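You operate a simulated robot arm through the tools that you are given. There is no shell and no other tool.

The job below is to be done with a simulated robot arm. You get a single attempt, and the scene is never put back.

## Task
Let the grey water out and rinse the suds off the green cloth under the cold tap.
Fine: stopper on the drainer, cloth on the wire rack, tap shut. What is to be rubbed or washed off counts as gone when no trace of it is left.

It is judged by the outcome, as a careful person would: the job done as asked, and still so three seconds after it is handed in. It fails if anything else is knocked over, pushed out of place, dropped, spilled or broken. A push-on lid holds only when it is set on centred and level and pressed home; a screw cap is set on level and turned clockwise until tight. Flat cloth is picked up by pressing the open fingertips on it (5 to 10 N) and closing them slowly along it; thin cloth reads only 2 to 8 mm in the jaws.

## Robot
A 7-joint arm with a two-finger parallel gripper, fixed in place. Base frame: the origin is at the foot of the arm, x ahead of it, y to its left, z up. Readings come in cm, degrees, newtons and seconds.
Its first joint turns from -132.0 to 132.0 degrees. Payload 3.91 kg.
The TCP is the grasp point between the finger pads, 3 cm short of the fingertips. In the tool frame z runs along the fingers and y along their closing line. Largest opening 11 cm; finger width 2, thickness 1; the body of the gripper, 4.8 by 11.2 cm, starts 5.5 cm behind the TCP.
Orientation is that of the tool frame in the base frame, as a unit quaternion [x, y, z, w]. With the fingers straight down and closing along the base's y, the tool's x points along the base's -x, its y along +y and its z along -z.

## Interface
- The arm moves only by the tool servo_tool. Its argument "deltas" is a list of rows, each an object of numbers (a shift or turn left out is 0, a gripper value left out holds the last): "tx", "ty", "tz": the shift along the tool's x, y, z in m; "wx", "wy", "wz": the turn, a rotation vector about the tool's x, y, z in degrees; "gripper": the closure in counts, from 0 (fully open) to 255 (shut). In form: [{"tx": .., "ty": .., "tz": .., "wx": .., "wy": .., "wz": .., "gripper": ..}, ...]. A call has 1 to 20 rows; each row is the pose to reach, as a shift and turn from the pose commanded when the call began, along the tool's axes at that moment. Each row takes 0.2 s and may step no farther than 5 cm and 8.6 degrees from the row before; otherwise, or with a gripper value out of range, the whole call is refused. Where a pose cannot be reached the arm comes as near as it can. A force on the tool above 40 N (or 10 N above the force at the start of the call, whichever is more), or a blocked arm, ends the call early, and 0.2 s more pass. The fingers move at their own pace (about 10.8 cm/s each) and stop on an object; they squeeze with about 41 N. The grip force told is the motor's: it shows also when the fingers shut on nothing. Time passes only in rows, and 0.2 s behind the last, so rows that repeat a pose let the fingers close. It gives the time, the measured TCP pose, the force on the tool (base axes), the opening and the grip force at its end, in the units of the frame above (readings bear some noise), with the torque about the TCP (base axes, N m) and any sound that the robot's microphone picked up.
- Cameras (640 x 400 px; columns grow to the right, rows downward): "scene" is fixed at [22.16, 64.9, 149.54]; the picture's right is [0.24, 0.97, 0.00], its down [-0.32, 0.08, -0.95] and it looks along [-0.92, 0.23, 0.32] (base axes); focal length 214 px, centre (320, 200). "wrist" rides on the gripper at [7.2, 1.7, -10.3] in the tool frame; the picture's right is [-0.23, 0.97, 0.00], its down [-0.76, -0.18, -0.62] and it looks along [-0.61, -0.14, 0.78] (tool axes); focal length 222 px, centre (320, 200). There is no depth. A picture from a camera that has moved, and an enlarged one, comes with that camera's place and axes in the base frame and with its lens.
- snapshot(camera): a new picture of that camera. No time passes.
- enlarge(camera, box): a new picture of the part [left, top, right, bottom] of that camera's present view, enlarged. No time passes.
- sign_off(): hands the job in; it is judged then, once.

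Nothing tells you positions but the pictures and the camera data. Unless the task says otherwise, let go and move clear before handing in.

The tools are called after ">>>" as a command line: name --argument value ..., lists and objects as JSON in quotes. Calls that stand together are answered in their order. servo_tool: Moves the arm, as the interface text tells. Its arguments: {"type":"object","properties":{"deltas":{"type":"array"}},"required":["deltas"]} The other tools are called the same way: snapshot (camera) takes a picture; enlarge (camera, box) takes an enlarged picture of a part of a camera's view; sign_off () hands the job in.

At the start:

```text
time_s: 0.0
ee_pos: [40.33, 48.55, 135.14]
tcp_rot: [0.0, 1.0, 0.0, 0.0]
wrist_force: [0.2, -0.1, 0.2]
wrist_torque: [0.0, 0.01, -0.03]
gripper_width: 11.0
finger_force: 0.0
```

scene: 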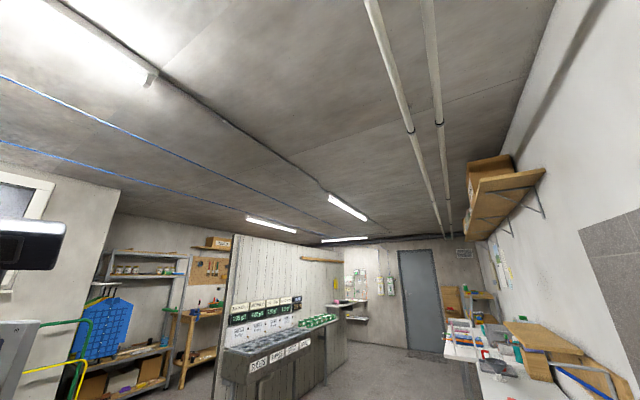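
wrist: 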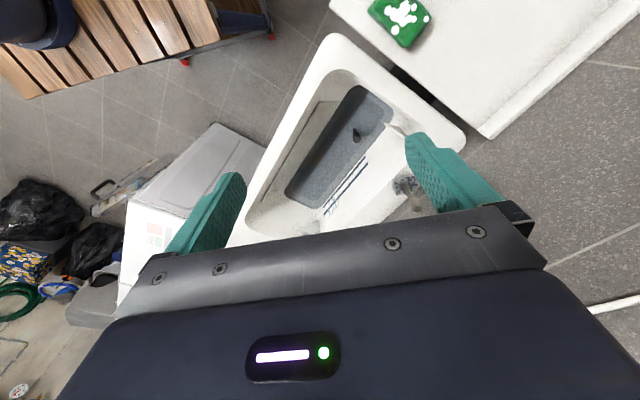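

The scene camera looks out over the far side of the room. The wrist camera shows a sink with grey water, a dark knob that may be the stopper, a tap, and a green item on a counter, so I'll look closer first.

>>> enlarge --camera "wrist" --box '[220, 0, 480, 260]'

>>> enlarge --camera "wrist" --box '[320, 60, 480, 220]'

>>> enlarge --camera "wrist" --box '[0, 0, 320, 320]'

```text
1.54 times, centred on (350, 130) of wrist
camera zoom: at [33.2, 50.3, 145.53], right [0.23, 0.97, 0.0], down [0.76, -0.18, 0.62], along [0.61, -0.14, -0.78], focal length 342 px, centre (274, 308)
```

zoom: 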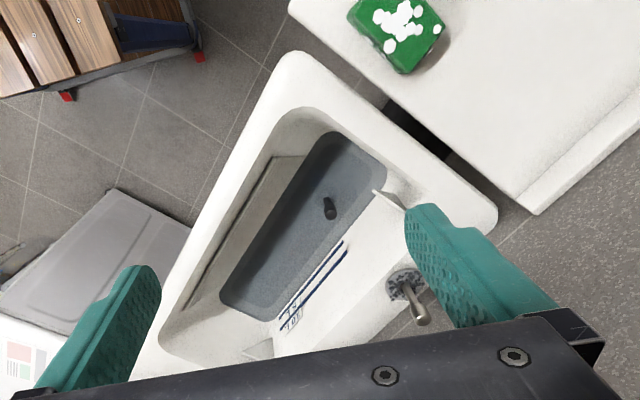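

```text
2.50 times, centred on (400, 140) of wrist
camera zoom: at [33.2, 50.3, 145.53], right [0.23, 0.97, 0.0], down [0.76, -0.18, 0.62], along [0.61, -0.14, -0.78], focal length 555 px, centre (120, 350)
```

zoom: 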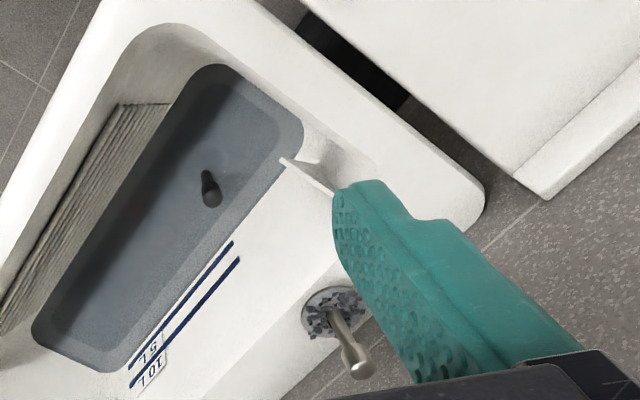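

```text
1.25 times, centred on (160, 160) of wrist
camera zoom: at [33.2, 50.3, 145.53], right [0.23, 0.97, 0.0], down [0.76, -0.18, 0.62], along [0.61, -0.14, -0.78], focal length 278 px, centre (520, 250)
```

zoom: 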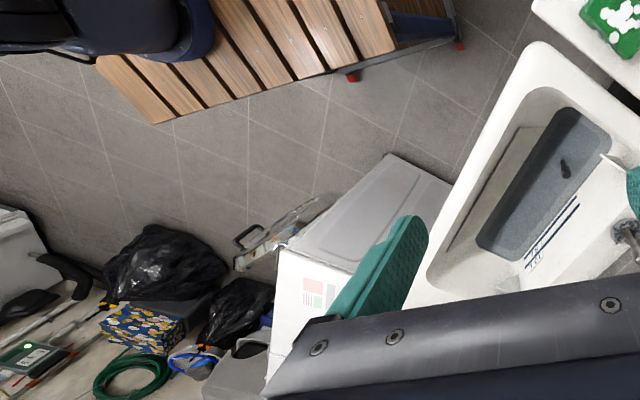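

The sink trough is below and ahead of the hand, with the stopper knob in it, the tap beside it, and a sudsy green cloth on a white board to its left. I'll shift the arm sideways at this safe height to get parallax and find the tap, the rack and the heights.

>>> servo_tool --deltas '[{"ty": 0.04}, {"ty": 0.08}, {"ty": 0.12}, {"ty": 0.16}, {"ty": 0.16}]'

>>> snapshot --camera "wrist"

```text
time_s: 1.2
ee_pos: [40.54, 64.77, 135.2]
tcp_rot: [-0.001, 1.0, 0.0, 0.0]
wrist_force: [-0.5, 0.3, -0.1]
wrist_torque: [0.02, -0.02, -0.02]
gripper_width: 11.02
finger_force: 0.1
```

```text
taken
camera wrist: at [33.35, 66.41, 145.59], right [0.23, 0.97, 0.0], down [0.76, -0.18, 0.62], along [0.61, -0.14, -0.78], focal length 222 px, centre (320, 200)
```

wrist: 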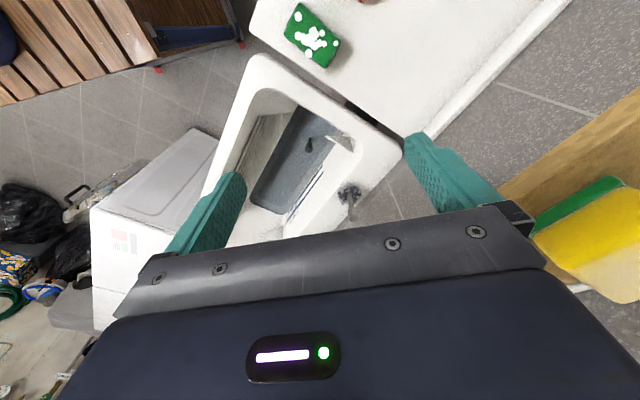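

Triangulating: the tap flange is near (73, 66, 94), the stopper knob near (64, 55, 75), and the cloth near (36, 64, 94) on a white board. Next I'll turn the wrist in place to look toward +y for the rack and the rest of the drainer.

>>> servo_tool --deltas '[{"wz": -8}, {"wz": -16}, {"wz": -24}, {"wz": -32}, {"wz": -40}, {"wz": -48}, {"wz": -56}, {"wz": -64}, {"wz": -72}, {"wz": -80}, {"wz": -80}]'

>>> snapshot --camera "wrist"

```text
time_s: 3.6
ee_pos: [40.35, 64.68, 135.17]
tcp_rot: [-0.643, 0.766, 0.0, -0.001]
wrist_force: [-0.8, 0.3, -0.4]
wrist_torque: [0.0, 0.01, 0.0]
gripper_width: 11.0
finger_force: 0.1
```

```text
taken
camera wrist: at [37.59, 57.77, 145.55], right [-0.92, 0.39, 0.0], down [0.31, 0.72, 0.62], along [0.24, 0.57, -0.78], focal length 222 px, centre (320, 200)
```

wrist: 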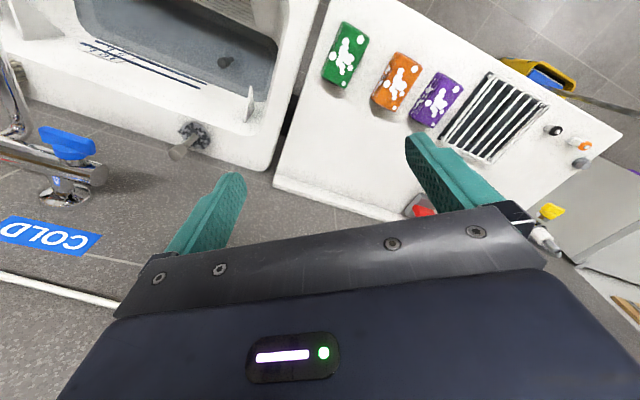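

Now I can see a board with green, orange and purple sudsy cloths, a wire rack at its far end, and the tap with a blue handle beside a COLD label. I'll enlarge each part.

>>> enlarge --camera "wrist" --box '[300, 0, 640, 220]'

>>> enlarge --camera "wrist" --box '[0, 60, 260, 300]'

>>> enlarge --camera "wrist" --box '[440, 60, 600, 180]'

```text
1.82 times, centred on (470, 110) of wrist
camera zoom: at [37.59, 57.77, 145.55], right [-0.92, 0.39, 0.0], down [0.31, 0.72, 0.62], along [0.24, 0.57, -0.78], focal length 404 px, centre (47, 364)
```

zoom: 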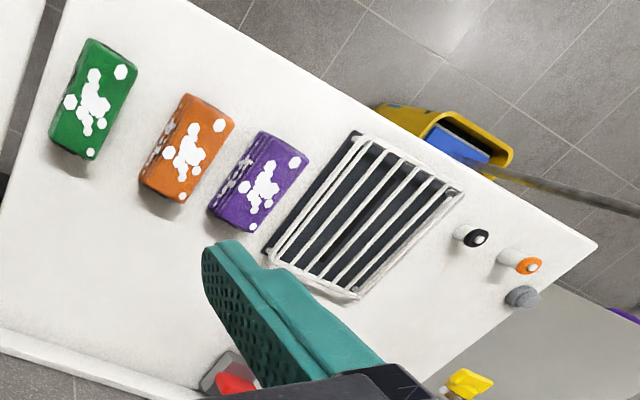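

```text
1.67 times, centred on (130, 180) of wrist
camera zoom: at [37.59, 57.77, 145.55], right [-0.92, 0.39, 0.0], down [0.31, 0.72, 0.62], along [0.24, 0.57, -0.78], focal length 370 px, centre (637, 233)
```

zoom: 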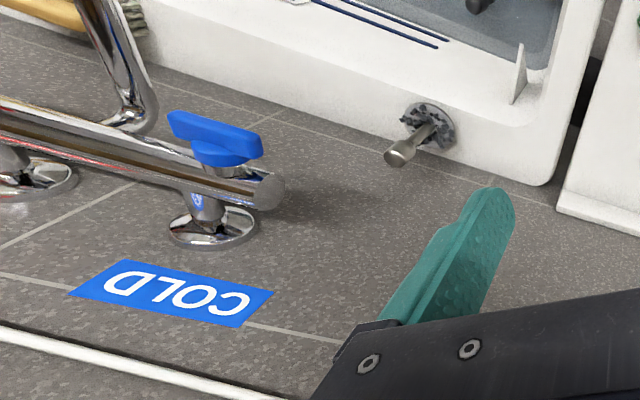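

```text
3.33 times, centred on (520, 120) of wrist
camera zoom: at [37.59, 57.77, 145.55], right [-0.92, 0.39, 0.0], down [0.31, 0.72, 0.62], along [0.24, 0.57, -0.78], focal length 740 px, centre (-347, 467)
```

zoom: 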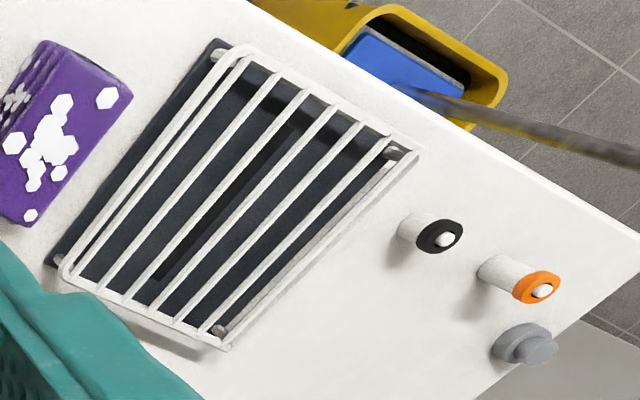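

The drainer board runs away to the left with the rack near (7, 88), and the wall carries the tap. I'll move the hand along the board for a second viewpoint.

>>> servo_tool --deltas '[{"ty": 0.05}, {"ty": 0.1}, {"ty": 0.15}, {"ty": 0.2}, {"ty": 0.2}]'

>>> snapshot --camera "wrist"

>>> enlarge --camera "wrist" --box '[260, 0, 520, 220]'

>>> enlarge --camera "wrist" --box '[0, 0, 260, 260]'

```text
time_s: 4.8
ee_pos: [20.71, 68.22, 135.09]
tcp_rot: [-0.643, 0.766, 0.001, 0.0]
wrist_force: [1.0, 0.5, 0.1]
wrist_torque: [-0.01, 0.03, 0.01]
gripper_width: 10.98
finger_force: 0.0
```

```text
taken
camera wrist: at [17.91, 61.46, 145.41], right [-0.92, 0.39, 0.0], down [0.31, 0.72, 0.62], along [0.25, 0.57, -0.78], focal length 222 px, centre (320, 200)
```

wrist: 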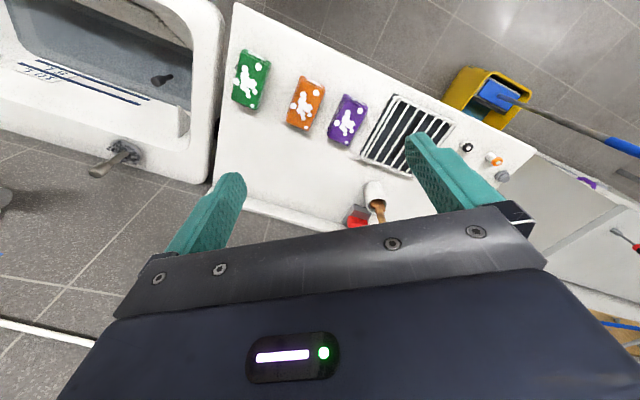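

```text
1.82 times, centred on (390, 110) of wrist
camera zoom: at [17.91, 61.46, 145.41], right [-0.92, 0.39, 0.0], down [0.31, 0.72, 0.62], along [0.25, 0.57, -0.78], focal length 404 px, centre (193, 364)
```

zoom: 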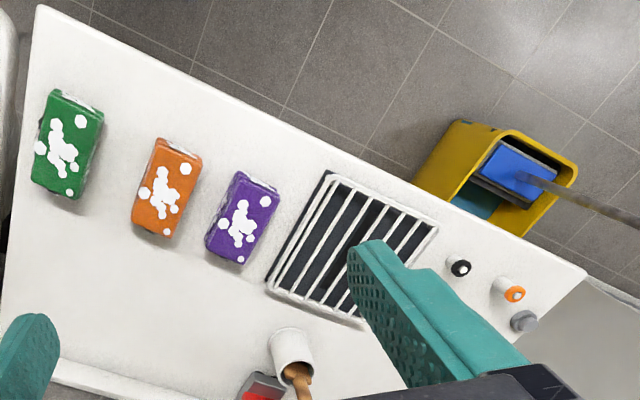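

```text
1.54 times, centred on (130, 130) of wrist
camera zoom: at [17.91, 61.46, 145.41], right [-0.92, 0.39, 0.0], down [0.31, 0.72, 0.62], along [0.25, 0.57, -0.78], focal length 342 px, centre (612, 308)
```

zoom: 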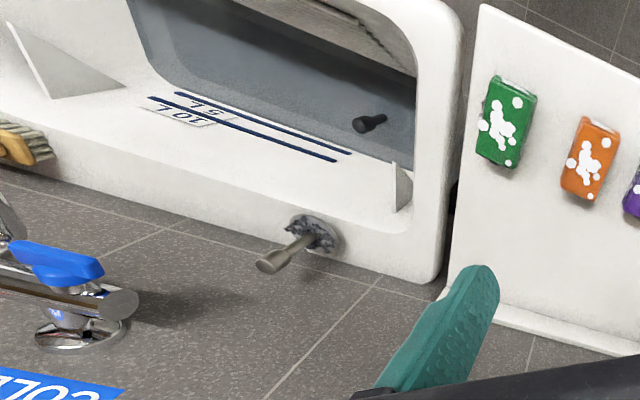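

The tap with the blue handle is on the wall behind the sink, but the gripper hides its spout. I'll move in front of the sink at the same height, face the wall, and tilt slightly up to see it.

>>> servo_tool --deltas '[{"tx": 0.0267, "ty": -0.04, "wz": 4.3}, {"tx": 0.0533, "ty": -0.08, "wz": 8.6}, {"tx": 0.08, "ty": -0.12, "wz": 12.9}, {"tx": 0.1067, "ty": -0.16, "wz": 17.2}, {"tx": 0.1333, "ty": -0.2, "wz": 21.5}, {"tx": 0.16, "ty": -0.24, "wz": 25.8}, {"tx": 0.1867, "ty": -0.28, "wz": 30}, {"tx": 0.1867, "ty": -0.28, "wz": 30}]'

>>> snapshot --camera "wrist"

```text
time_s: 6.6
ee_pos: [45.0, 44.76, 134.96]
tcp_rot: [-0.423, 0.906, 0.0, 0.0]
wrist_force: [0.2, -0.6, -0.8]
wrist_torque: [-0.01, 0.01, 0.0]
gripper_width: 11.0
finger_force: 0.1
```

```text
taken
camera wrist: at [39.12, 40.22, 145.32], right [-0.6, 0.8, 0.0], down [0.63, 0.47, 0.62], along [0.5, 0.37, -0.78], focal length 222 px, centre (320, 200)
```

wrist: 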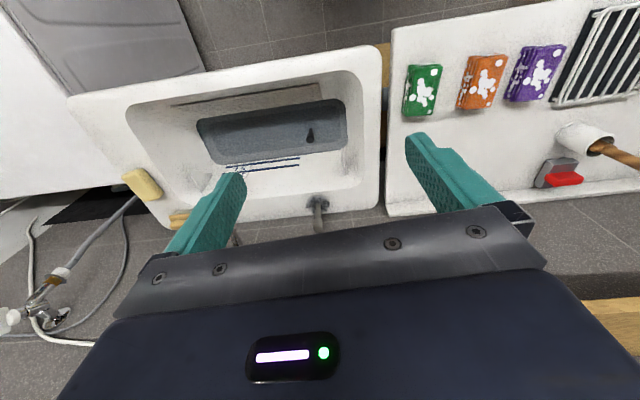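

I have a clear view of the sink layout now. I'll tilt the hand toward the wall to see the tap.

>>> servo_tool --deltas '[{"wy": -8}, {"wy": -16}, {"wy": -24}, {"wy": -32}, {"wy": -40}, {"wy": -40}]'

>>> snapshot --camera "wrist"

>>> enlarge --camera "wrist" --box '[130, 0, 430, 220]'

```text
time_s: 8.0
ee_pos: [45.09, 44.87, 135.0]
tcp_rot: [-0.397, 0.852, 0.144, 0.311]
wrist_force: [-0.3, 0.1, 1.0]
wrist_torque: [0.02, -0.03, 0.03]
gripper_width: 10.98
finger_force: 0.1
```

```text
taken
camera wrist: at [36.0, 36.59, 138.42], right [-0.63, 0.76, 0.15], down [0.25, 0.02, 0.97], along [0.73, 0.65, -0.21], focal length 222 px, centre (320, 200)
```

wrist: 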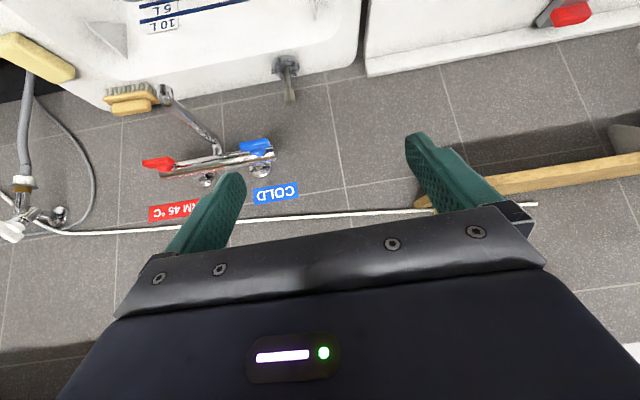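

```text
1.82 times, centred on (280, 110) of wrist
camera zoom: at [36.0, 36.59, 138.42], right [-0.63, 0.76, 0.15], down [0.25, 0.02, 0.97], along [0.73, 0.65, -0.21], focal length 404 px, centre (393, 364)
```

zoom: 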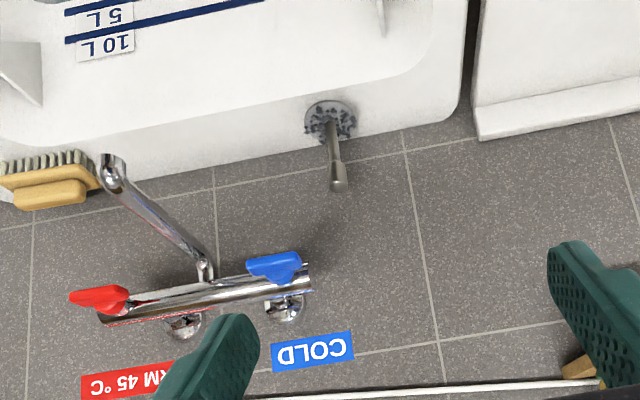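

The wall mixer has a red WARM lever and a blue COLD lever, with the blue handle near (75, 56, 116) and the spout reaching out over the sink. I'll move closer above it to see how the blue handle turns and where the spout opens.

>>> servo_tool --deltas '[{"tx": -0.0218, "ty": -0.0322, "tz": 0.0256}, {"tx": -0.0435, "ty": -0.0644, "tz": 0.0512}, {"tx": -0.0653, "ty": -0.0966, "tz": 0.0768}, {"tx": -0.087, "ty": -0.1288, "tz": 0.1024}, {"tx": -0.1088, "ty": -0.161, "tz": 0.128}, {"tx": -0.1088, "ty": -0.161, "tz": 0.128}]'

>>> snapshot --camera "wrist"

>>> enlarge --camera "wrist" --box '[150, 0, 450, 180]'

```text
time_s: 9.4
ee_pos: [67.94, 46.98, 132.37]
tcp_rot: [-0.397, 0.852, 0.144, 0.31]
wrist_force: [-0.2, -0.3, 0.5]
wrist_torque: [0.01, -0.04, -0.02]
gripper_width: 11.0
finger_force: 0.1
```

```text
taken
camera wrist: at [58.91, 38.76, 135.7], right [-0.63, 0.76, 0.15], down [0.25, 0.03, 0.97], along [0.73, 0.65, -0.21], focal length 222 px, centre (320, 200)
```

wrist: 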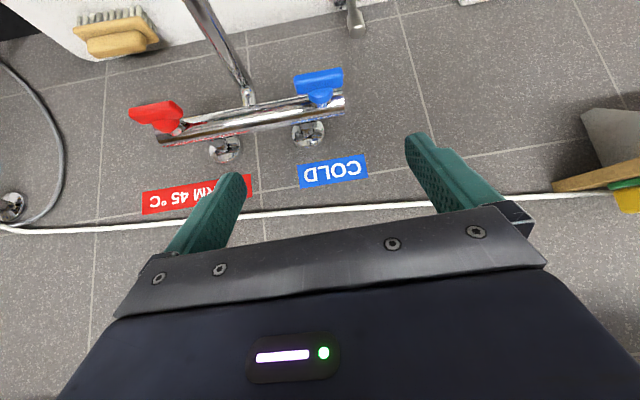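

```text
2.13 times, centred on (300, 90) of wrist
camera zoom: at [58.91, 38.76, 135.7], right [-0.63, 0.76, 0.15], down [0.25, 0.03, 0.97], along [0.73, 0.65, -0.21], focal length 474 px, centre (363, 435)
```

zoom: 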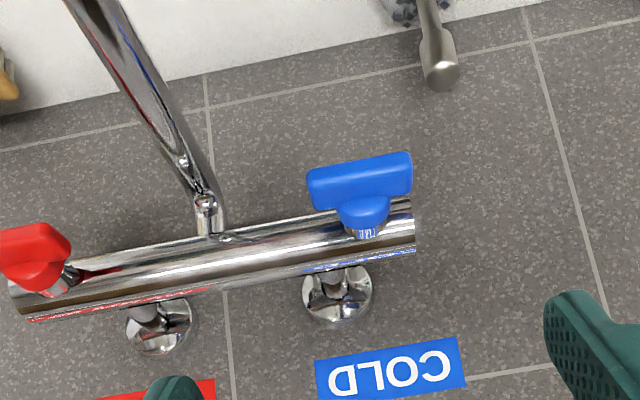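

Both tap handles are T-bars on the front of the wall mixer, lying horizontal, with the spout reaching straight out over the basin. I'll straighten the tool, align it with the wall, and look closely at the stopper.

>>> servo_tool --deltas '[{"wy": 8}, {"wy": 16}, {"wy": 24}, {"wy": 32}, {"wy": 40}, {"wy": 40}]'

>>> servo_tool --deltas '[{"wz": 5}, {"wz": 5}]'

>>> snapshot --camera "wrist"

```text
time_s: 10.8
ee_pos: [68.12, 47.25, 132.42]
tcp_rot: [-0.422, 0.906, 0.0, -0.001]
wrist_force: [-0.5, -1.3, -0.2]
wrist_torque: [-0.01, 0.04, 0.0]
gripper_width: 11.02
finger_force: 0.0
```

```text
time_s: 11.4
ee_pos: [68.06, 47.06, 132.52]
tcp_rot: [-0.382, 0.924, -0.001, 0.0]
wrist_force: [-0.7, 0.9, -0.5]
wrist_torque: [0.04, -0.01, -0.01]
gripper_width: 11.01
finger_force: 0.0
```

```text
taken
camera wrist: at [61.77, 43.23, 142.76], right [-0.53, 0.85, 0.0], down [0.66, 0.41, 0.62], along [0.53, 0.33, -0.78], focal length 222 px, centre (320, 200)
```

wrist: 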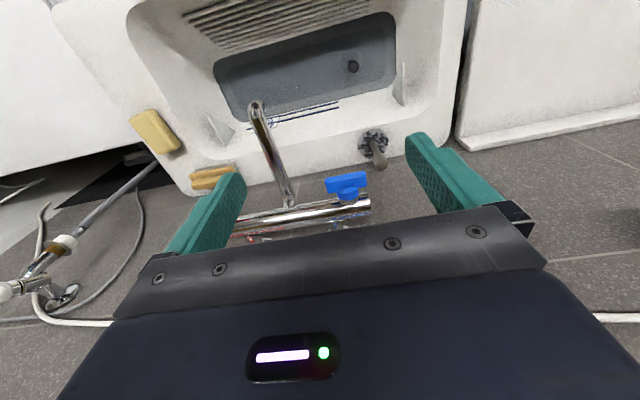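

>>> enlarge --camera "wrist" --box '[300, 10, 420, 170]'

>>> enlarge --camera "wrist" --box '[180, 0, 420, 220]'

```text
2.50 times, centred on (360, 90) of wrist
camera zoom: at [61.77, 43.23, 142.76], right [-0.53, 0.85, 0.0], down [0.66, 0.41, 0.62], along [0.53, 0.33, -0.78], focal length 555 px, centre (220, 475)
```

zoom: 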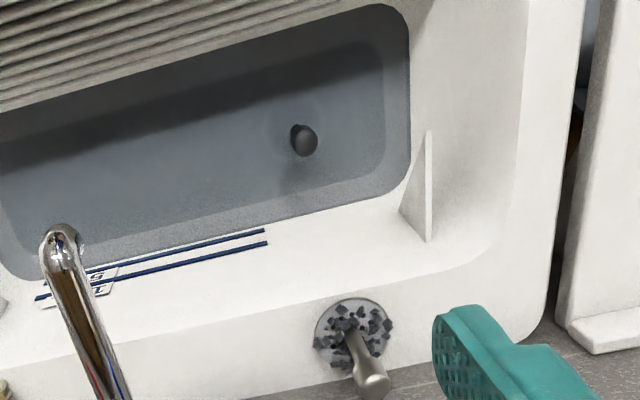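

```text
1.82 times, centred on (300, 110) of wrist
camera zoom: at [61.77, 43.23, 142.76], right [-0.53, 0.85, 0.0], down [0.66, 0.41, 0.62], along [0.53, 0.33, -0.78], focal length 404 px, centre (356, 364)
```

zoom: 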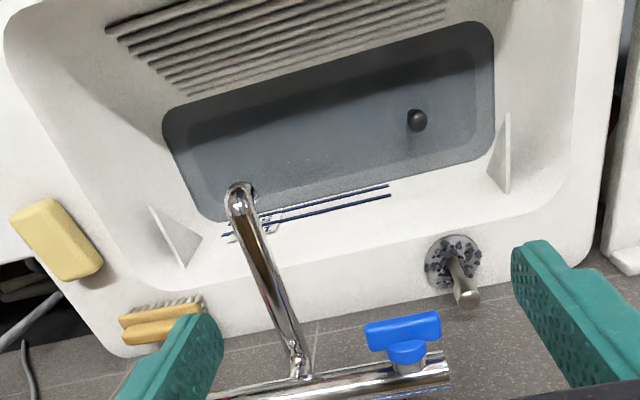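

The stopper's knob is a ball about 3 cm across near (64.6, 55.3, 77), and the spout outlet is near (74, 40.5, 110). I'll come down in front of the tap with a slight forward lean, so the wrist stays clear of the blue handle, and check the stopper alignment.

>>> servo_tool --deltas '[{"tx": 0.0108, "ty": 0.0166, "tz": 0.035, "wy": -3}, {"tx": 0.0216, "ty": 0.0332, "tz": 0.07, "wy": -6}, {"tx": 0.0324, "ty": 0.0498, "tz": 0.105, "wy": -9}, {"tx": 0.0432, "ty": 0.0664, "tz": 0.14, "wy": -12}, {"tx": 0.054, "ty": 0.083, "tz": 0.175, "wy": -15}, {"tx": 0.054, "ty": 0.083, "tz": 0.175, "wy": -15}]'

>>> snapshot --camera "wrist"

>>> enlarge --camera "wrist" --box '[240, 20, 400, 120]'

```text
time_s: 12.8
ee_pos: [58.38, 49.17, 114.64]
tcp_rot: [-0.38, 0.916, 0.05, 0.121]
wrist_force: [-0.1, 0.4, -0.8]
wrist_torque: [0.0, 0.02, -0.01]
gripper_width: 10.98
finger_force: 0.0
```

```text
taken
camera wrist: at [50.41, 43.52, 122.85], right [-0.53, 0.84, 0.06], down [0.53, 0.28, 0.8], along [0.66, 0.46, -0.6], focal length 222 px, centre (320, 200)
```

wrist: 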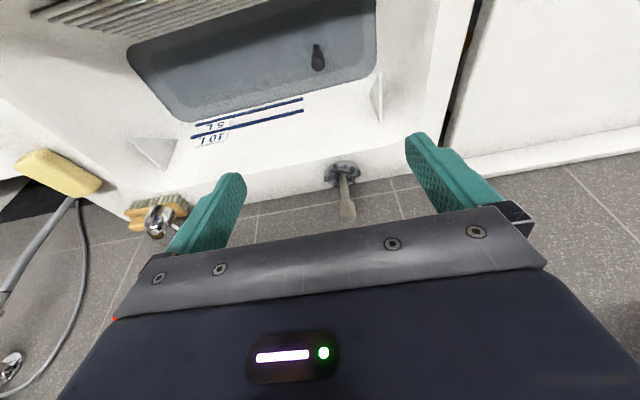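

```text
4.00 times, centred on (320, 70) of wrist
camera zoom: at [50.41, 43.52, 122.85], right [-0.53, 0.84, 0.06], down [0.53, 0.28, 0.8], along [0.66, 0.46, -0.6], focal length 888 px, centre (320, 720)
```

zoom: 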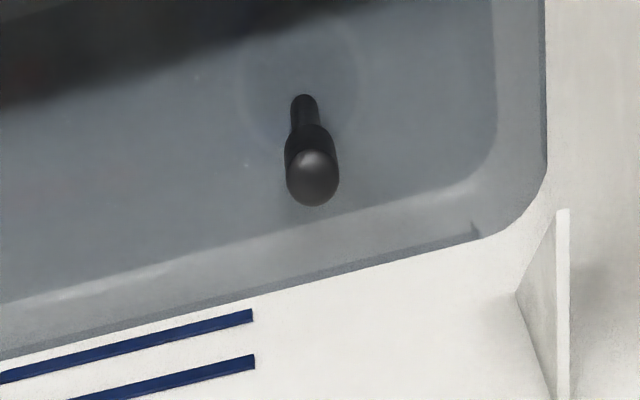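

The knob top is about 2.5 cm across and centred near (64.6, 55.2, 78), directly on my approach line. I'll descend to a few centimetres above it, then check the alignment again.

>>> servo_tool --deltas '[{"tx": 0.0017, "tz": 0.0443, "gripper": 60}, {"tx": 0.0034, "tz": 0.0886, "gripper": 60}, {"tx": 0.005, "tz": 0.133, "gripper": 60}, {"tx": 0.0067, "tz": 0.177, "gripper": 60}, {"tx": 0.0083, "tz": 0.221, "gripper": 60}, {"tx": 0.01, "tz": 0.265, "gripper": 60}, {"tx": 0.0116, "tz": 0.31, "gripper": 60}, {"tx": 0.0116, "tz": 0.31, "gripper": 60}]'

>>> snapshot --camera "wrist"

```text
time_s: 14.6
ee_pos: [63.13, 54.22, 84.57]
tcp_rot: [-0.379, 0.916, 0.049, 0.121]
wrist_force: [0.1, -0.3, 0.1]
wrist_torque: [0.0, 0.04, 0.02]
gripper_width: 8.4
finger_force: 0.1
```

```text
taken
camera wrist: at [55.19, 48.51, 92.68], right [-0.53, 0.84, 0.06], down [0.53, 0.28, 0.8], along [0.66, 0.46, -0.6], focal length 222 px, centre (320, 200)
```

wrist: 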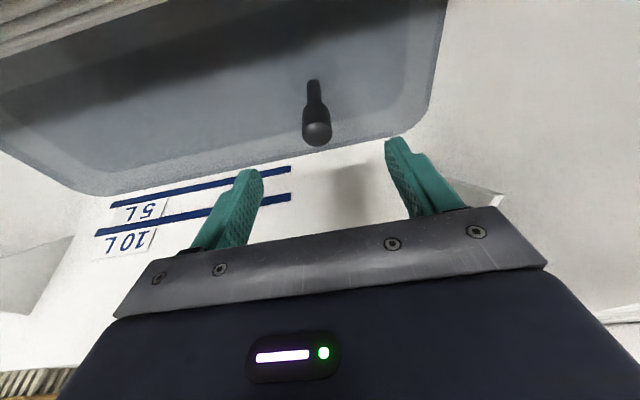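

The knob lies on the tool's approach line with a small sideways offset. I'll go down the last 8 cm and close slowly on it.

>>> servo_tool --deltas '[{"tx": 0.0015, "ty": -0.0014, "tz": 0.03}, {"tx": 0.003, "ty": -0.0028, "tz": 0.055}, {"tx": 0.0045, "ty": -0.0028, "tz": 0.07}, {"tx": 0.006, "ty": -0.0028, "tz": 0.082}, {"tx": 0.006, "ty": -0.0028, "tz": 0.082}]'

>>> snapshot --camera "wrist"

```text
time_s: 15.8
ee_pos: [64.48, 55.1, 76.74]
tcp_rot: [-0.38, 0.916, 0.049, 0.12]
wrist_force: [0.3, -0.1, -0.3]
wrist_torque: [-0.01, -0.02, 0.03]
gripper_width: 8.4
finger_force: 0.1
```

```text
taken
camera wrist: at [56.54, 49.46, 84.7], right [-0.53, 0.84, 0.06], down [0.53, 0.28, 0.8], along [0.66, 0.46, -0.6], focal length 222 px, centre (320, 200)
```

wrist: 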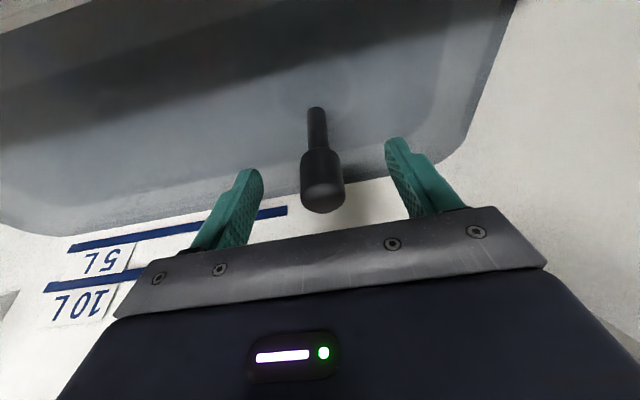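

The knob is right between the fingers at grasp depth. Closing now.

>>> servo_tool --deltas '[{"gripper": 120}, {"gripper": 160}, {"gripper": 200}, {"gripper": 230}, {"gripper": 255}, {"gripper": 255}]'

>>> snapshot --camera "wrist"

```text
time_s: 17.2
ee_pos: [64.47, 55.11, 76.63]
tcp_rot: [-0.38, 0.916, 0.05, 0.12]
wrist_force: [-0.5, 0.5, -0.3]
wrist_torque: [0.04, 0.08, 0.02]
gripper_width: 2.41
finger_force: 40.3
```

```text
taken
camera wrist: at [56.54, 49.46, 84.71], right [-0.53, 0.84, 0.06], down [0.53, 0.28, 0.8], along [0.66, 0.46, -0.6], focal length 222 px, centre (320, 200)
```

wrist: 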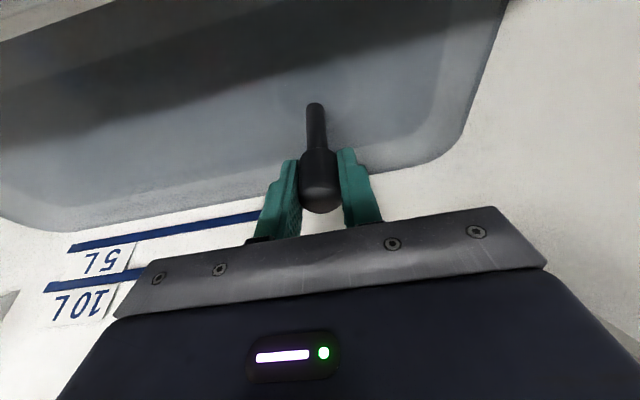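

The grip is firm at 2.4 cm. Now pulling the stopper straight up, gently at first.

>>> servo_tool --deltas '[{"tx": -0.0013, "tz": -0.0048}, {"tx": -0.0026, "tz": -0.0097}, {"tx": -0.0039, "tz": -0.0145}, {"tx": -0.0052, "tz": -0.0193}, {"tx": -0.0078, "tz": -0.029}, {"tx": -0.0104, "tz": -0.0386}]'

>>> snapshot --camera "wrist"

```text
time_s: 18.6
ee_pos: [64.32, 55.09, 80.51]
tcp_rot: [-0.379, 0.916, 0.049, 0.121]
wrist_force: [0.5, 0.2, -0.5]
wrist_torque: [-0.01, 0.02, -0.03]
gripper_width: 2.4
finger_force: 40.9
```

```text
taken
camera wrist: at [56.4, 49.42, 88.72], right [-0.53, 0.84, 0.06], down [0.53, 0.28, 0.8], along [0.66, 0.46, -0.6], focal length 222 px, centre (320, 200)
```

wrist: 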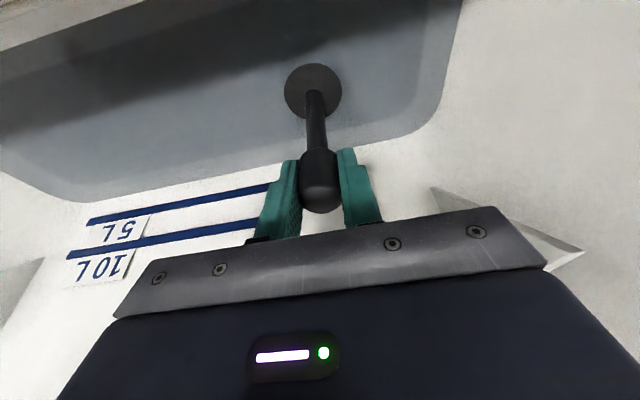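

The stopper is free: a 5 cm disc on a stalk reaching about 11 cm below the grip. I'll lift it up and slightly away from the wall, then look down to confirm the water is draining.

>>> servo_tool --deltas '[{"tx": -0.0029, "tz": -0.0466}, {"tx": -0.0057, "tz": -0.0931}, {"tx": -0.0086, "tz": -0.1397}, {"tx": -0.0114, "tz": -0.1863}, {"tx": -0.0143, "tz": -0.2329}, {"tx": -0.0171, "tz": -0.2794}, {"tx": -0.02, "tz": -0.326}, {"tx": -0.02, "tz": -0.326}]'

>>> snapshot --camera "wrist"

```text
time_s: 20.4
ee_pos: [59.85, 50.62, 112.41]
tcp_rot: [-0.379, 0.916, 0.05, 0.121]
wrist_force: [0.5, -1.2, -2.5]
wrist_torque: [0.0, 0.0, -0.02]
gripper_width: 2.39
finger_force: 41.1
```

```text
taken
camera wrist: at [51.85, 44.84, 120.54], right [-0.53, 0.84, 0.06], down [0.53, 0.28, 0.8], along [0.66, 0.46, -0.6], focal length 222 px, centre (320, 200)
```

wrist: 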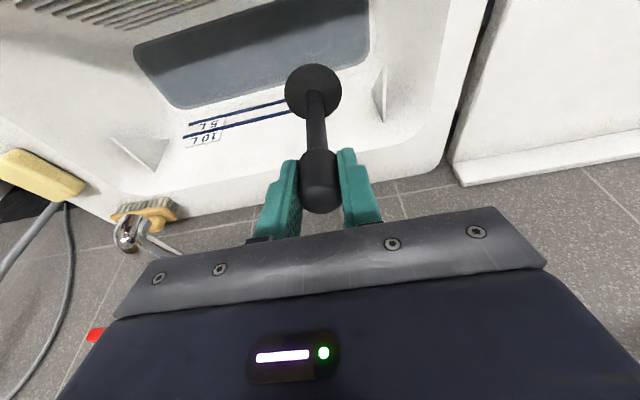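

The stopper is well above the rim. Moving it sideways over the clear part of the drainer behind the green cloth.

>>> servo_tool --deltas '[{"tx": -0.0063, "ty": 0.0442, "tz": 0.0017}, {"tx": -0.0126, "ty": 0.0883, "tz": 0.0034}, {"tx": -0.0189, "ty": 0.1325, "tz": 0.005}, {"tx": -0.0251, "ty": 0.1767, "tz": 0.0067}, {"tx": -0.0314, "ty": 0.2208, "tz": 0.0084}, {"tx": -0.0377, "ty": 0.265, "tz": 0.0101}, {"tx": -0.0377, "ty": 0.265, "tz": 0.0101}]'

>>> snapshot --camera "wrist"

```text
time_s: 22.0
ee_pos: [43.85, 72.03, 112.43]
tcp_rot: [-0.38, 0.916, 0.051, 0.12]
wrist_force: [0.9, -0.2, -1.0]
wrist_torque: [0.0, 0.0, -0.02]
gripper_width: 2.43
finger_force: 41.6
```

```text
taken
camera wrist: at [35.87, 66.38, 120.57], right [-0.53, 0.84, 0.06], down [0.53, 0.28, 0.8], along [0.66, 0.46, -0.6], focal length 222 px, centre (320, 200)
```

wrist: 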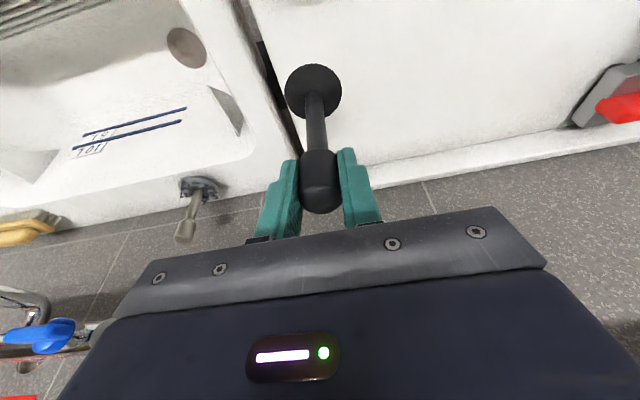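

The basin has already drained and the drain hole is visible. I'll shift a little farther from the board's edge and lower the stopper gently until it touches.

>>> servo_tool --deltas '[{"ty": 0.025}, {"ty": 0.05, "tx": 0.0026, "tz": 0.0097}, {"ty": 0.05, "tx": 0.0065, "tz": 0.0242}, {"ty": 0.05, "tx": 0.0104, "tz": 0.0386}, {"ty": 0.05, "tx": 0.0142, "tz": 0.0531}, {"ty": 0.05, "tx": 0.0142, "tz": 0.0531}]'

>>> snapshot --camera "wrist"

```text
time_s: 23.4
ee_pos: [40.35, 75.37, 106.96]
tcp_rot: [-0.379, 0.916, 0.049, 0.121]
wrist_force: [0.3, -1.2, -1.9]
wrist_torque: [-0.01, -0.01, 0.0]
gripper_width: 2.4
finger_force: 40.6
```

```text
taken
camera wrist: at [32.38, 69.75, 115.12], right [-0.53, 0.84, 0.06], down [0.53, 0.28, 0.8], along [0.66, 0.46, -0.6], focal length 222 px, centre (320, 200)
```

wrist: 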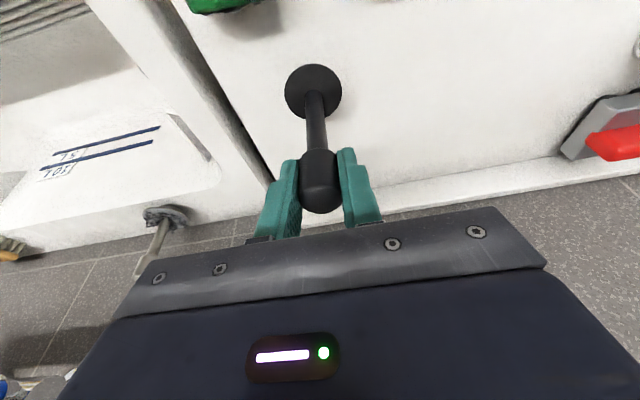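

>>> servo_tool --deltas '[{"tx": 0.0013, "tz": 0.0048}, {"tx": 0.0026, "tz": 0.0097}, {"tx": 0.0039, "tz": 0.0145}, {"tx": 0.0045, "tz": 0.0169}, {"tx": 0.0045, "tz": 0.0169}]'

>>> enlarge --camera "wrist" --box '[220, 30, 420, 230]'

```text
time_s: 24.6
ee_pos: [40.47, 75.53, 105.26]
tcp_rot: [-0.379, 0.916, 0.05, 0.12]
wrist_force: [0.1, 0.6, -1.5]
wrist_torque: [-0.01, -0.01, -0.01]
gripper_width: 2.41
finger_force: 40.6
```

```text
2.00 times, centred on (320, 130) of wrist
camera zoom: at [32.46, 69.81, 113.39], right [-0.53, 0.84, 0.06], down [0.53, 0.28, 0.8], along [0.66, 0.46, -0.6], focal length 444 px, centre (320, 340)
```

zoom: 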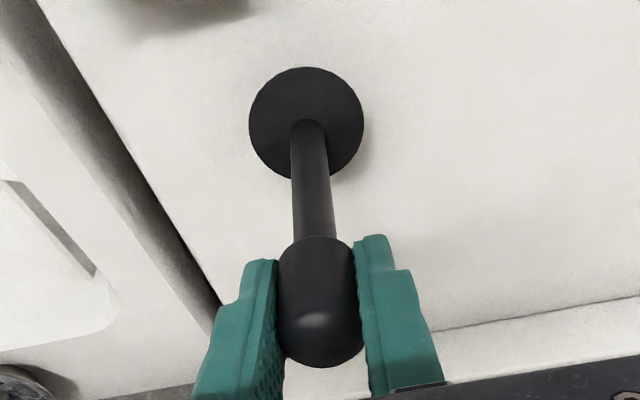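

>>> servo_tool --deltas '[{"tx": 0.0006, "tz": 0.0024}, {"tx": 0.0013, "tz": 0.0048}, {"tx": 0.0016, "tz": 0.006}, {"tx": 0.0016, "tz": 0.006}]'

>>> enlarge --camera "wrist" --box '[270, 40, 370, 120]'

```text
time_s: 25.6
ee_pos: [40.32, 75.48, 104.62]
tcp_rot: [-0.38, 0.916, 0.05, 0.12]
wrist_force: [0.4, 1.2, -1.3]
wrist_torque: [0.03, 0.05, 0.03]
gripper_width: 2.41
finger_force: 41.0
```

```text
5.00 times, centred on (320, 80) of wrist
camera zoom: at [32.42, 69.84, 112.8], right [-0.53, 0.84, 0.06], down [0.53, 0.28, 0.8], along [0.66, 0.46, -0.6], focal length 1111 px, centre (320, 800)
```

zoom: 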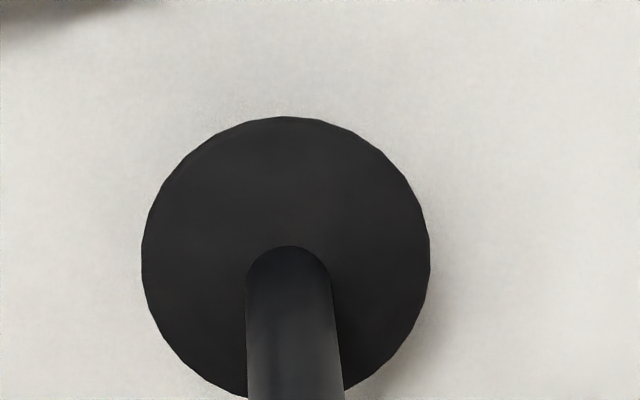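

>>> servo_tool --deltas '[{"tx": 0.0005, "tz": 0.0019}, {"tx": 0.001, "tz": 0.0038}, {"tx": 0.0013, "tz": 0.0048}, {"tx": 0.0013, "tz": 0.0048}]'

>>> enlarge --camera "wrist" --box '[270, 40, 370, 120]'

```text
time_s: 26.6
ee_pos: [40.22, 75.38, 104.15]
tcp_rot: [-0.38, 0.916, 0.05, 0.12]
wrist_force: [1.2, -0.1, -1.2]
wrist_torque: [0.0, -0.01, -0.02]
gripper_width: 2.4
finger_force: 41.1
```

```text
5.00 times, centred on (320, 80) of wrist
camera zoom: at [32.46, 69.78, 112.27], right [-0.53, 0.84, 0.06], down [0.53, 0.28, 0.8], along [0.66, 0.46, -0.6], focal length 1111 px, centre (320, 800)
```

zoom: 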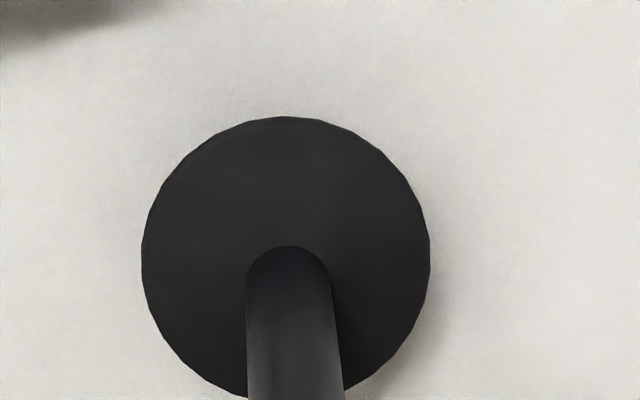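

>>> servo_tool --deltas '[{"tx": 0.0005, "tz": 0.0019}, {"tx": 0.001, "tz": 0.0038}, {"tx": 0.0016, "tz": 0.0058}, {"tx": 0.0016, "tz": 0.0058}]'

>>> enlarge --camera "wrist" --box '[220, 30, 420, 230]'

```text
time_s: 27.6
ee_pos: [40.38, 75.41, 103.62]
tcp_rot: [-0.379, 0.916, 0.05, 0.121]
wrist_force: [1.0, 0.0, -0.5]
wrist_torque: [-0.01, -0.03, -0.01]
gripper_width: 2.4
finger_force: 41.2
```

```text
2.00 times, centred on (320, 130) of wrist
camera zoom: at [32.4, 69.82, 111.74], right [-0.53, 0.84, 0.06], down [0.53, 0.28, 0.8], along [0.66, 0.46, -0.6], focal length 444 px, centre (320, 340)
```

zoom: 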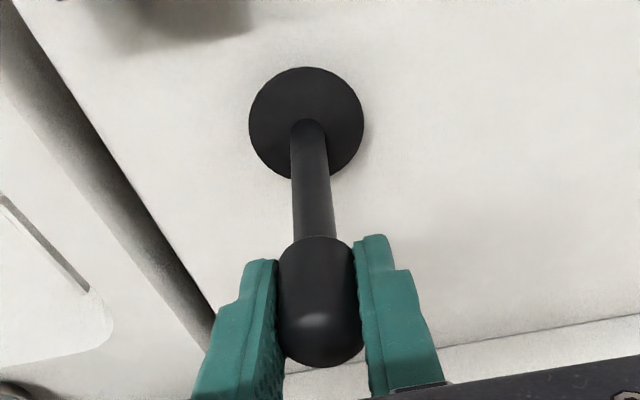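

>>> servo_tool --deltas '[{"tx": 0.0004, "tz": 0.0014}, {"tx": 0.0008, "tz": 0.0029}, {"tx": 0.0012, "tz": 0.0043}, {"tx": 0.0016, "tz": 0.0058}, {"tx": 0.0016, "tz": 0.0058}]'

>>> enlarge --camera "wrist" --box '[220, 30, 420, 230]'

```text
time_s: 28.6
ee_pos: [40.35, 75.52, 103.43]
tcp_rot: [-0.379, 0.916, 0.052, 0.121]
wrist_force: [-0.7, -1.4, 7.6]
wrist_torque: [-0.26, 0.09, 0.01]
gripper_width: 2.42
finger_force: 41.0
stopped in row 5: the force on the tool passed its limit at 42 N (the readings are from after the stop); the commanded pose is now the measured one
```

```text
2.00 times, centred on (320, 130) of wrist
camera zoom: at [32.37, 69.85, 111.55], right [-0.53, 0.84, 0.06], down [0.53, 0.28, 0.8], along [0.66, 0.46, -0.59], focal length 444 px, centre (320, 340)
```

zoom: 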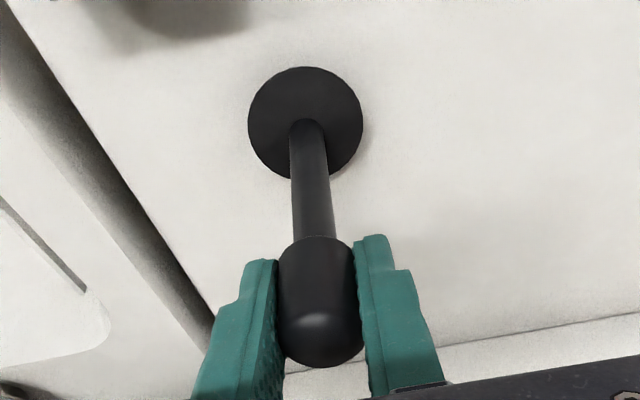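

It made contact at TCP height 103.4, so the board surface is at about 92. I'll release gradually.

>>> servo_tool --deltas '[{"gripper": 215}, {"gripper": 200}, {"gripper": 190}, {"gripper": 170}, {"gripper": 140}, {"gripper": 140}]'

>>> snapshot --camera "wrist"

```text
time_s: 30.0
ee_pos: [40.39, 75.65, 103.33]
tcp_rot: [-0.379, 0.916, 0.053, 0.122]
wrist_force: [0.4, -0.1, -0.2]
wrist_torque: [-0.02, 0.0, 0.03]
gripper_width: 4.97
finger_force: 0.0
```

```text
taken
camera wrist: at [32.38, 69.85, 111.46], right [-0.53, 0.84, 0.06], down [0.53, 0.28, 0.8], along [0.66, 0.46, -0.6], focal length 222 px, centre (320, 200)
```

wrist: 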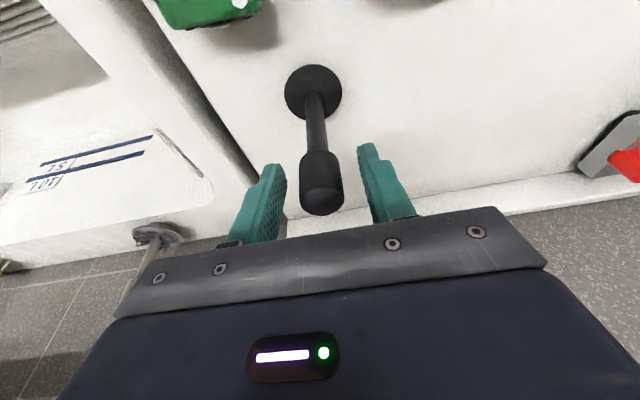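

The stopper stands upright on the drainer. Opening wider and backing straight out along the fingers.

>>> servo_tool --deltas '[{"gripper": 60}, {"gripper": 60}, {"tz": -0.02}, {"tz": -0.05}, {"tz": -0.09}, {"tz": -0.13}, {"tz": -0.17}, {"tz": -0.17}]'

>>> snapshot --camera "wrist"

```text
time_s: 31.8
ee_pos: [37.47, 72.26, 119.88]
tcp_rot: [-0.379, 0.916, 0.051, 0.122]
wrist_force: [-0.3, 0.0, -0.6]
wrist_torque: [-0.04, 0.03, -0.02]
gripper_width: 8.42
finger_force: 0.0
```

```text
taken
camera wrist: at [29.48, 66.61, 127.95], right [-0.53, 0.84, 0.06], down [0.53, 0.28, 0.8], along [0.66, 0.46, -0.6], focal length 222 px, centre (320, 200)
```

wrist: 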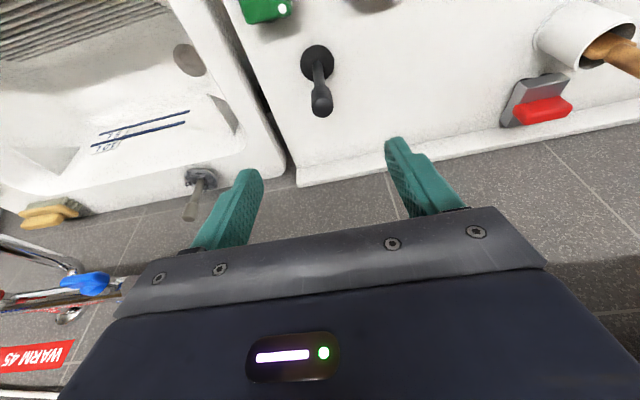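

The stopper stands safely. Next is the tap: I'll move in front of the blue handle, turn the tool horizontal facing the wall, and inspect the handle from the front.

>>> servo_tool --deltas '[{"tx": 0.0018, "ty": -0.0457, "tz": -0.0058}, {"tx": 0.0036, "ty": -0.0915, "tz": -0.0116}, {"tx": 0.0054, "ty": -0.1372, "tz": -0.0174}, {"tx": 0.0073, "ty": -0.183, "tz": -0.0232}, {"tx": 0.0091, "ty": -0.2287, "tz": -0.0289}, {"tx": 0.0109, "ty": -0.2745, "tz": -0.0347}, {"tx": 0.0127, "ty": -0.3202, "tz": -0.0405}, {"tx": 0.0145, "ty": -0.366, "tz": -0.0463}, {"tx": 0.0145, "ty": -0.366, "tz": -0.0463}]'

>>> servo_tool --deltas '[{"wy": -8}, {"wy": -16}, {"wy": -24}, {"wy": -32}, {"wy": -40}, {"wy": -48}, {"wy": -56}, {"wy": -64}, {"wy": -70}, {"wy": -75}, {"wy": -75}]'

>>> snapshot --camera "wrist"

```text
time_s: 33.8
ee_pos: [61.06, 44.76, 123.78]
tcp_rot: [-0.38, 0.915, 0.051, 0.122]
wrist_force: [0.2, 0.4, -0.7]
wrist_torque: [-0.03, 0.0, 0.0]
gripper_width: 8.43
finger_force: 0.0
```

```text
time_s: 36.2
ee_pos: [61.27, 44.67, 123.85]
tcp_rot: [-0.338, 0.819, 0.178, 0.429]
wrist_force: [0.8, 0.4, 0.0]
wrist_torque: [0.01, -0.03, -0.02]
gripper_width: 8.42
finger_force: 0.0
out of reach, approached as far as the arm can: row 6, 7, 8, 9, 10, 11
```

```text
taken
camera wrist: at [51.17, 36.91, 123.76], right [-0.6, 0.78, 0.19], down [0.07, -0.18, 0.98], along [0.8, 0.6, 0.05], focal length 222 px, centre (320, 200)
```

wrist: 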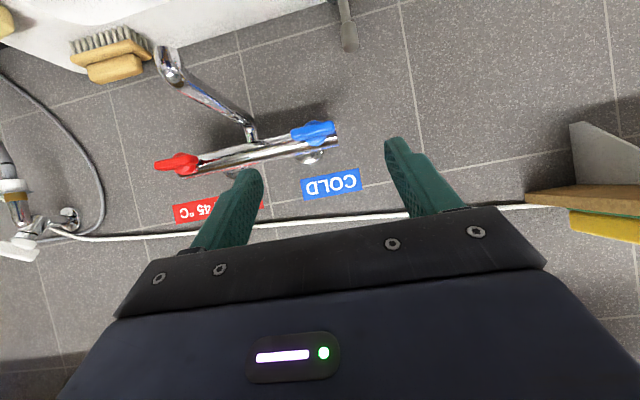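

The arm can lean only about 55° here, which is enough to work the handle from above and in front. Let me enlarge the tap view.

>>> enlarge --camera "wrist" --box '[260, 80, 380, 200]'

>>> enlarge --camera "wrist" --box '[130, 20, 390, 220]'

```text
3.33 times, centred on (320, 140) of wrist
camera zoom: at [51.17, 36.91, 123.76], right [-0.6, 0.78, 0.19], down [0.07, -0.18, 0.98], along [0.8, 0.6, 0.05], focal length 740 px, centre (320, 400)
```

zoom: 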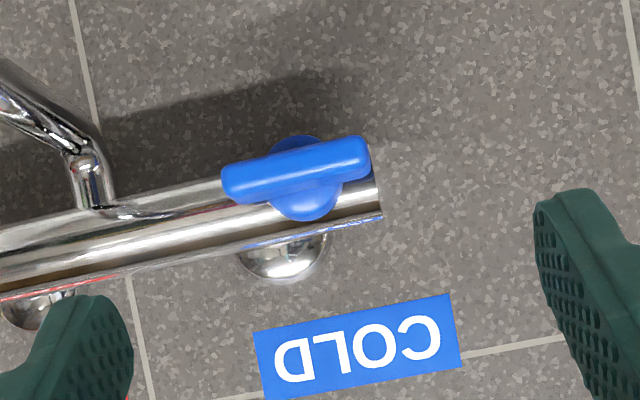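

```text
2.00 times, centred on (260, 120) of wrist
camera zoom: at [51.17, 36.91, 123.76], right [-0.6, 0.78, 0.19], down [0.07, -0.18, 0.98], along [0.8, 0.6, 0.05], focal length 444 px, centre (440, 360)
```

zoom: 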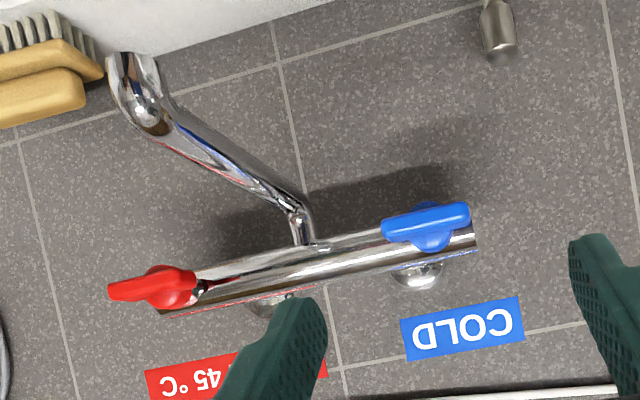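

The blue T-bar faces front with its axis pointing into the wall: centre about (74.8, 55.5, 116), 6 cm long and horizontal. I'll push its end nearest the drainer down with closed fingers, so first I'll bring the tilt back.

>>> servo_tool --deltas '[{"wy": 5, "gripper": 255}, {"wy": 5, "gripper": 255}]'

```text
time_s: 36.8
ee_pos: [61.23, 44.61, 123.73]
tcp_rot: [-0.346, 0.837, 0.163, 0.392]
wrist_force: [0.5, -1.7, 0.1]
wrist_torque: [0.05, 0.04, 0.06]
gripper_width: 0.02
finger_force: 37.7
```

>>> servo_tool --deltas '[{"wy": 8}, {"wy": 16}, {"wy": 24}, {"wy": 30}, {"wy": 30}]'

>>> snapshot --camera "wrist"

```text
time_s: 38.0
ee_pos: [61.18, 44.7, 123.8]
tcp_rot: [-0.377, 0.909, 0.068, 0.161]
wrist_force: [-0.1, -0.7, 0.9]
wrist_torque: [-0.02, -0.04, 0.0]
gripper_width: 0.0
finger_force: 37.9
```

```text
taken
camera wrist: at [52.83, 38.48, 131.03], right [-0.54, 0.84, 0.08], down [0.48, 0.23, 0.85], along [0.69, 0.49, -0.53], focal length 222 px, centre (320, 200)
```

wrist: 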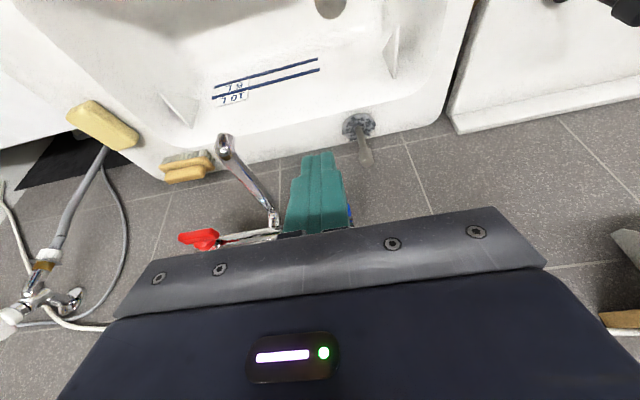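

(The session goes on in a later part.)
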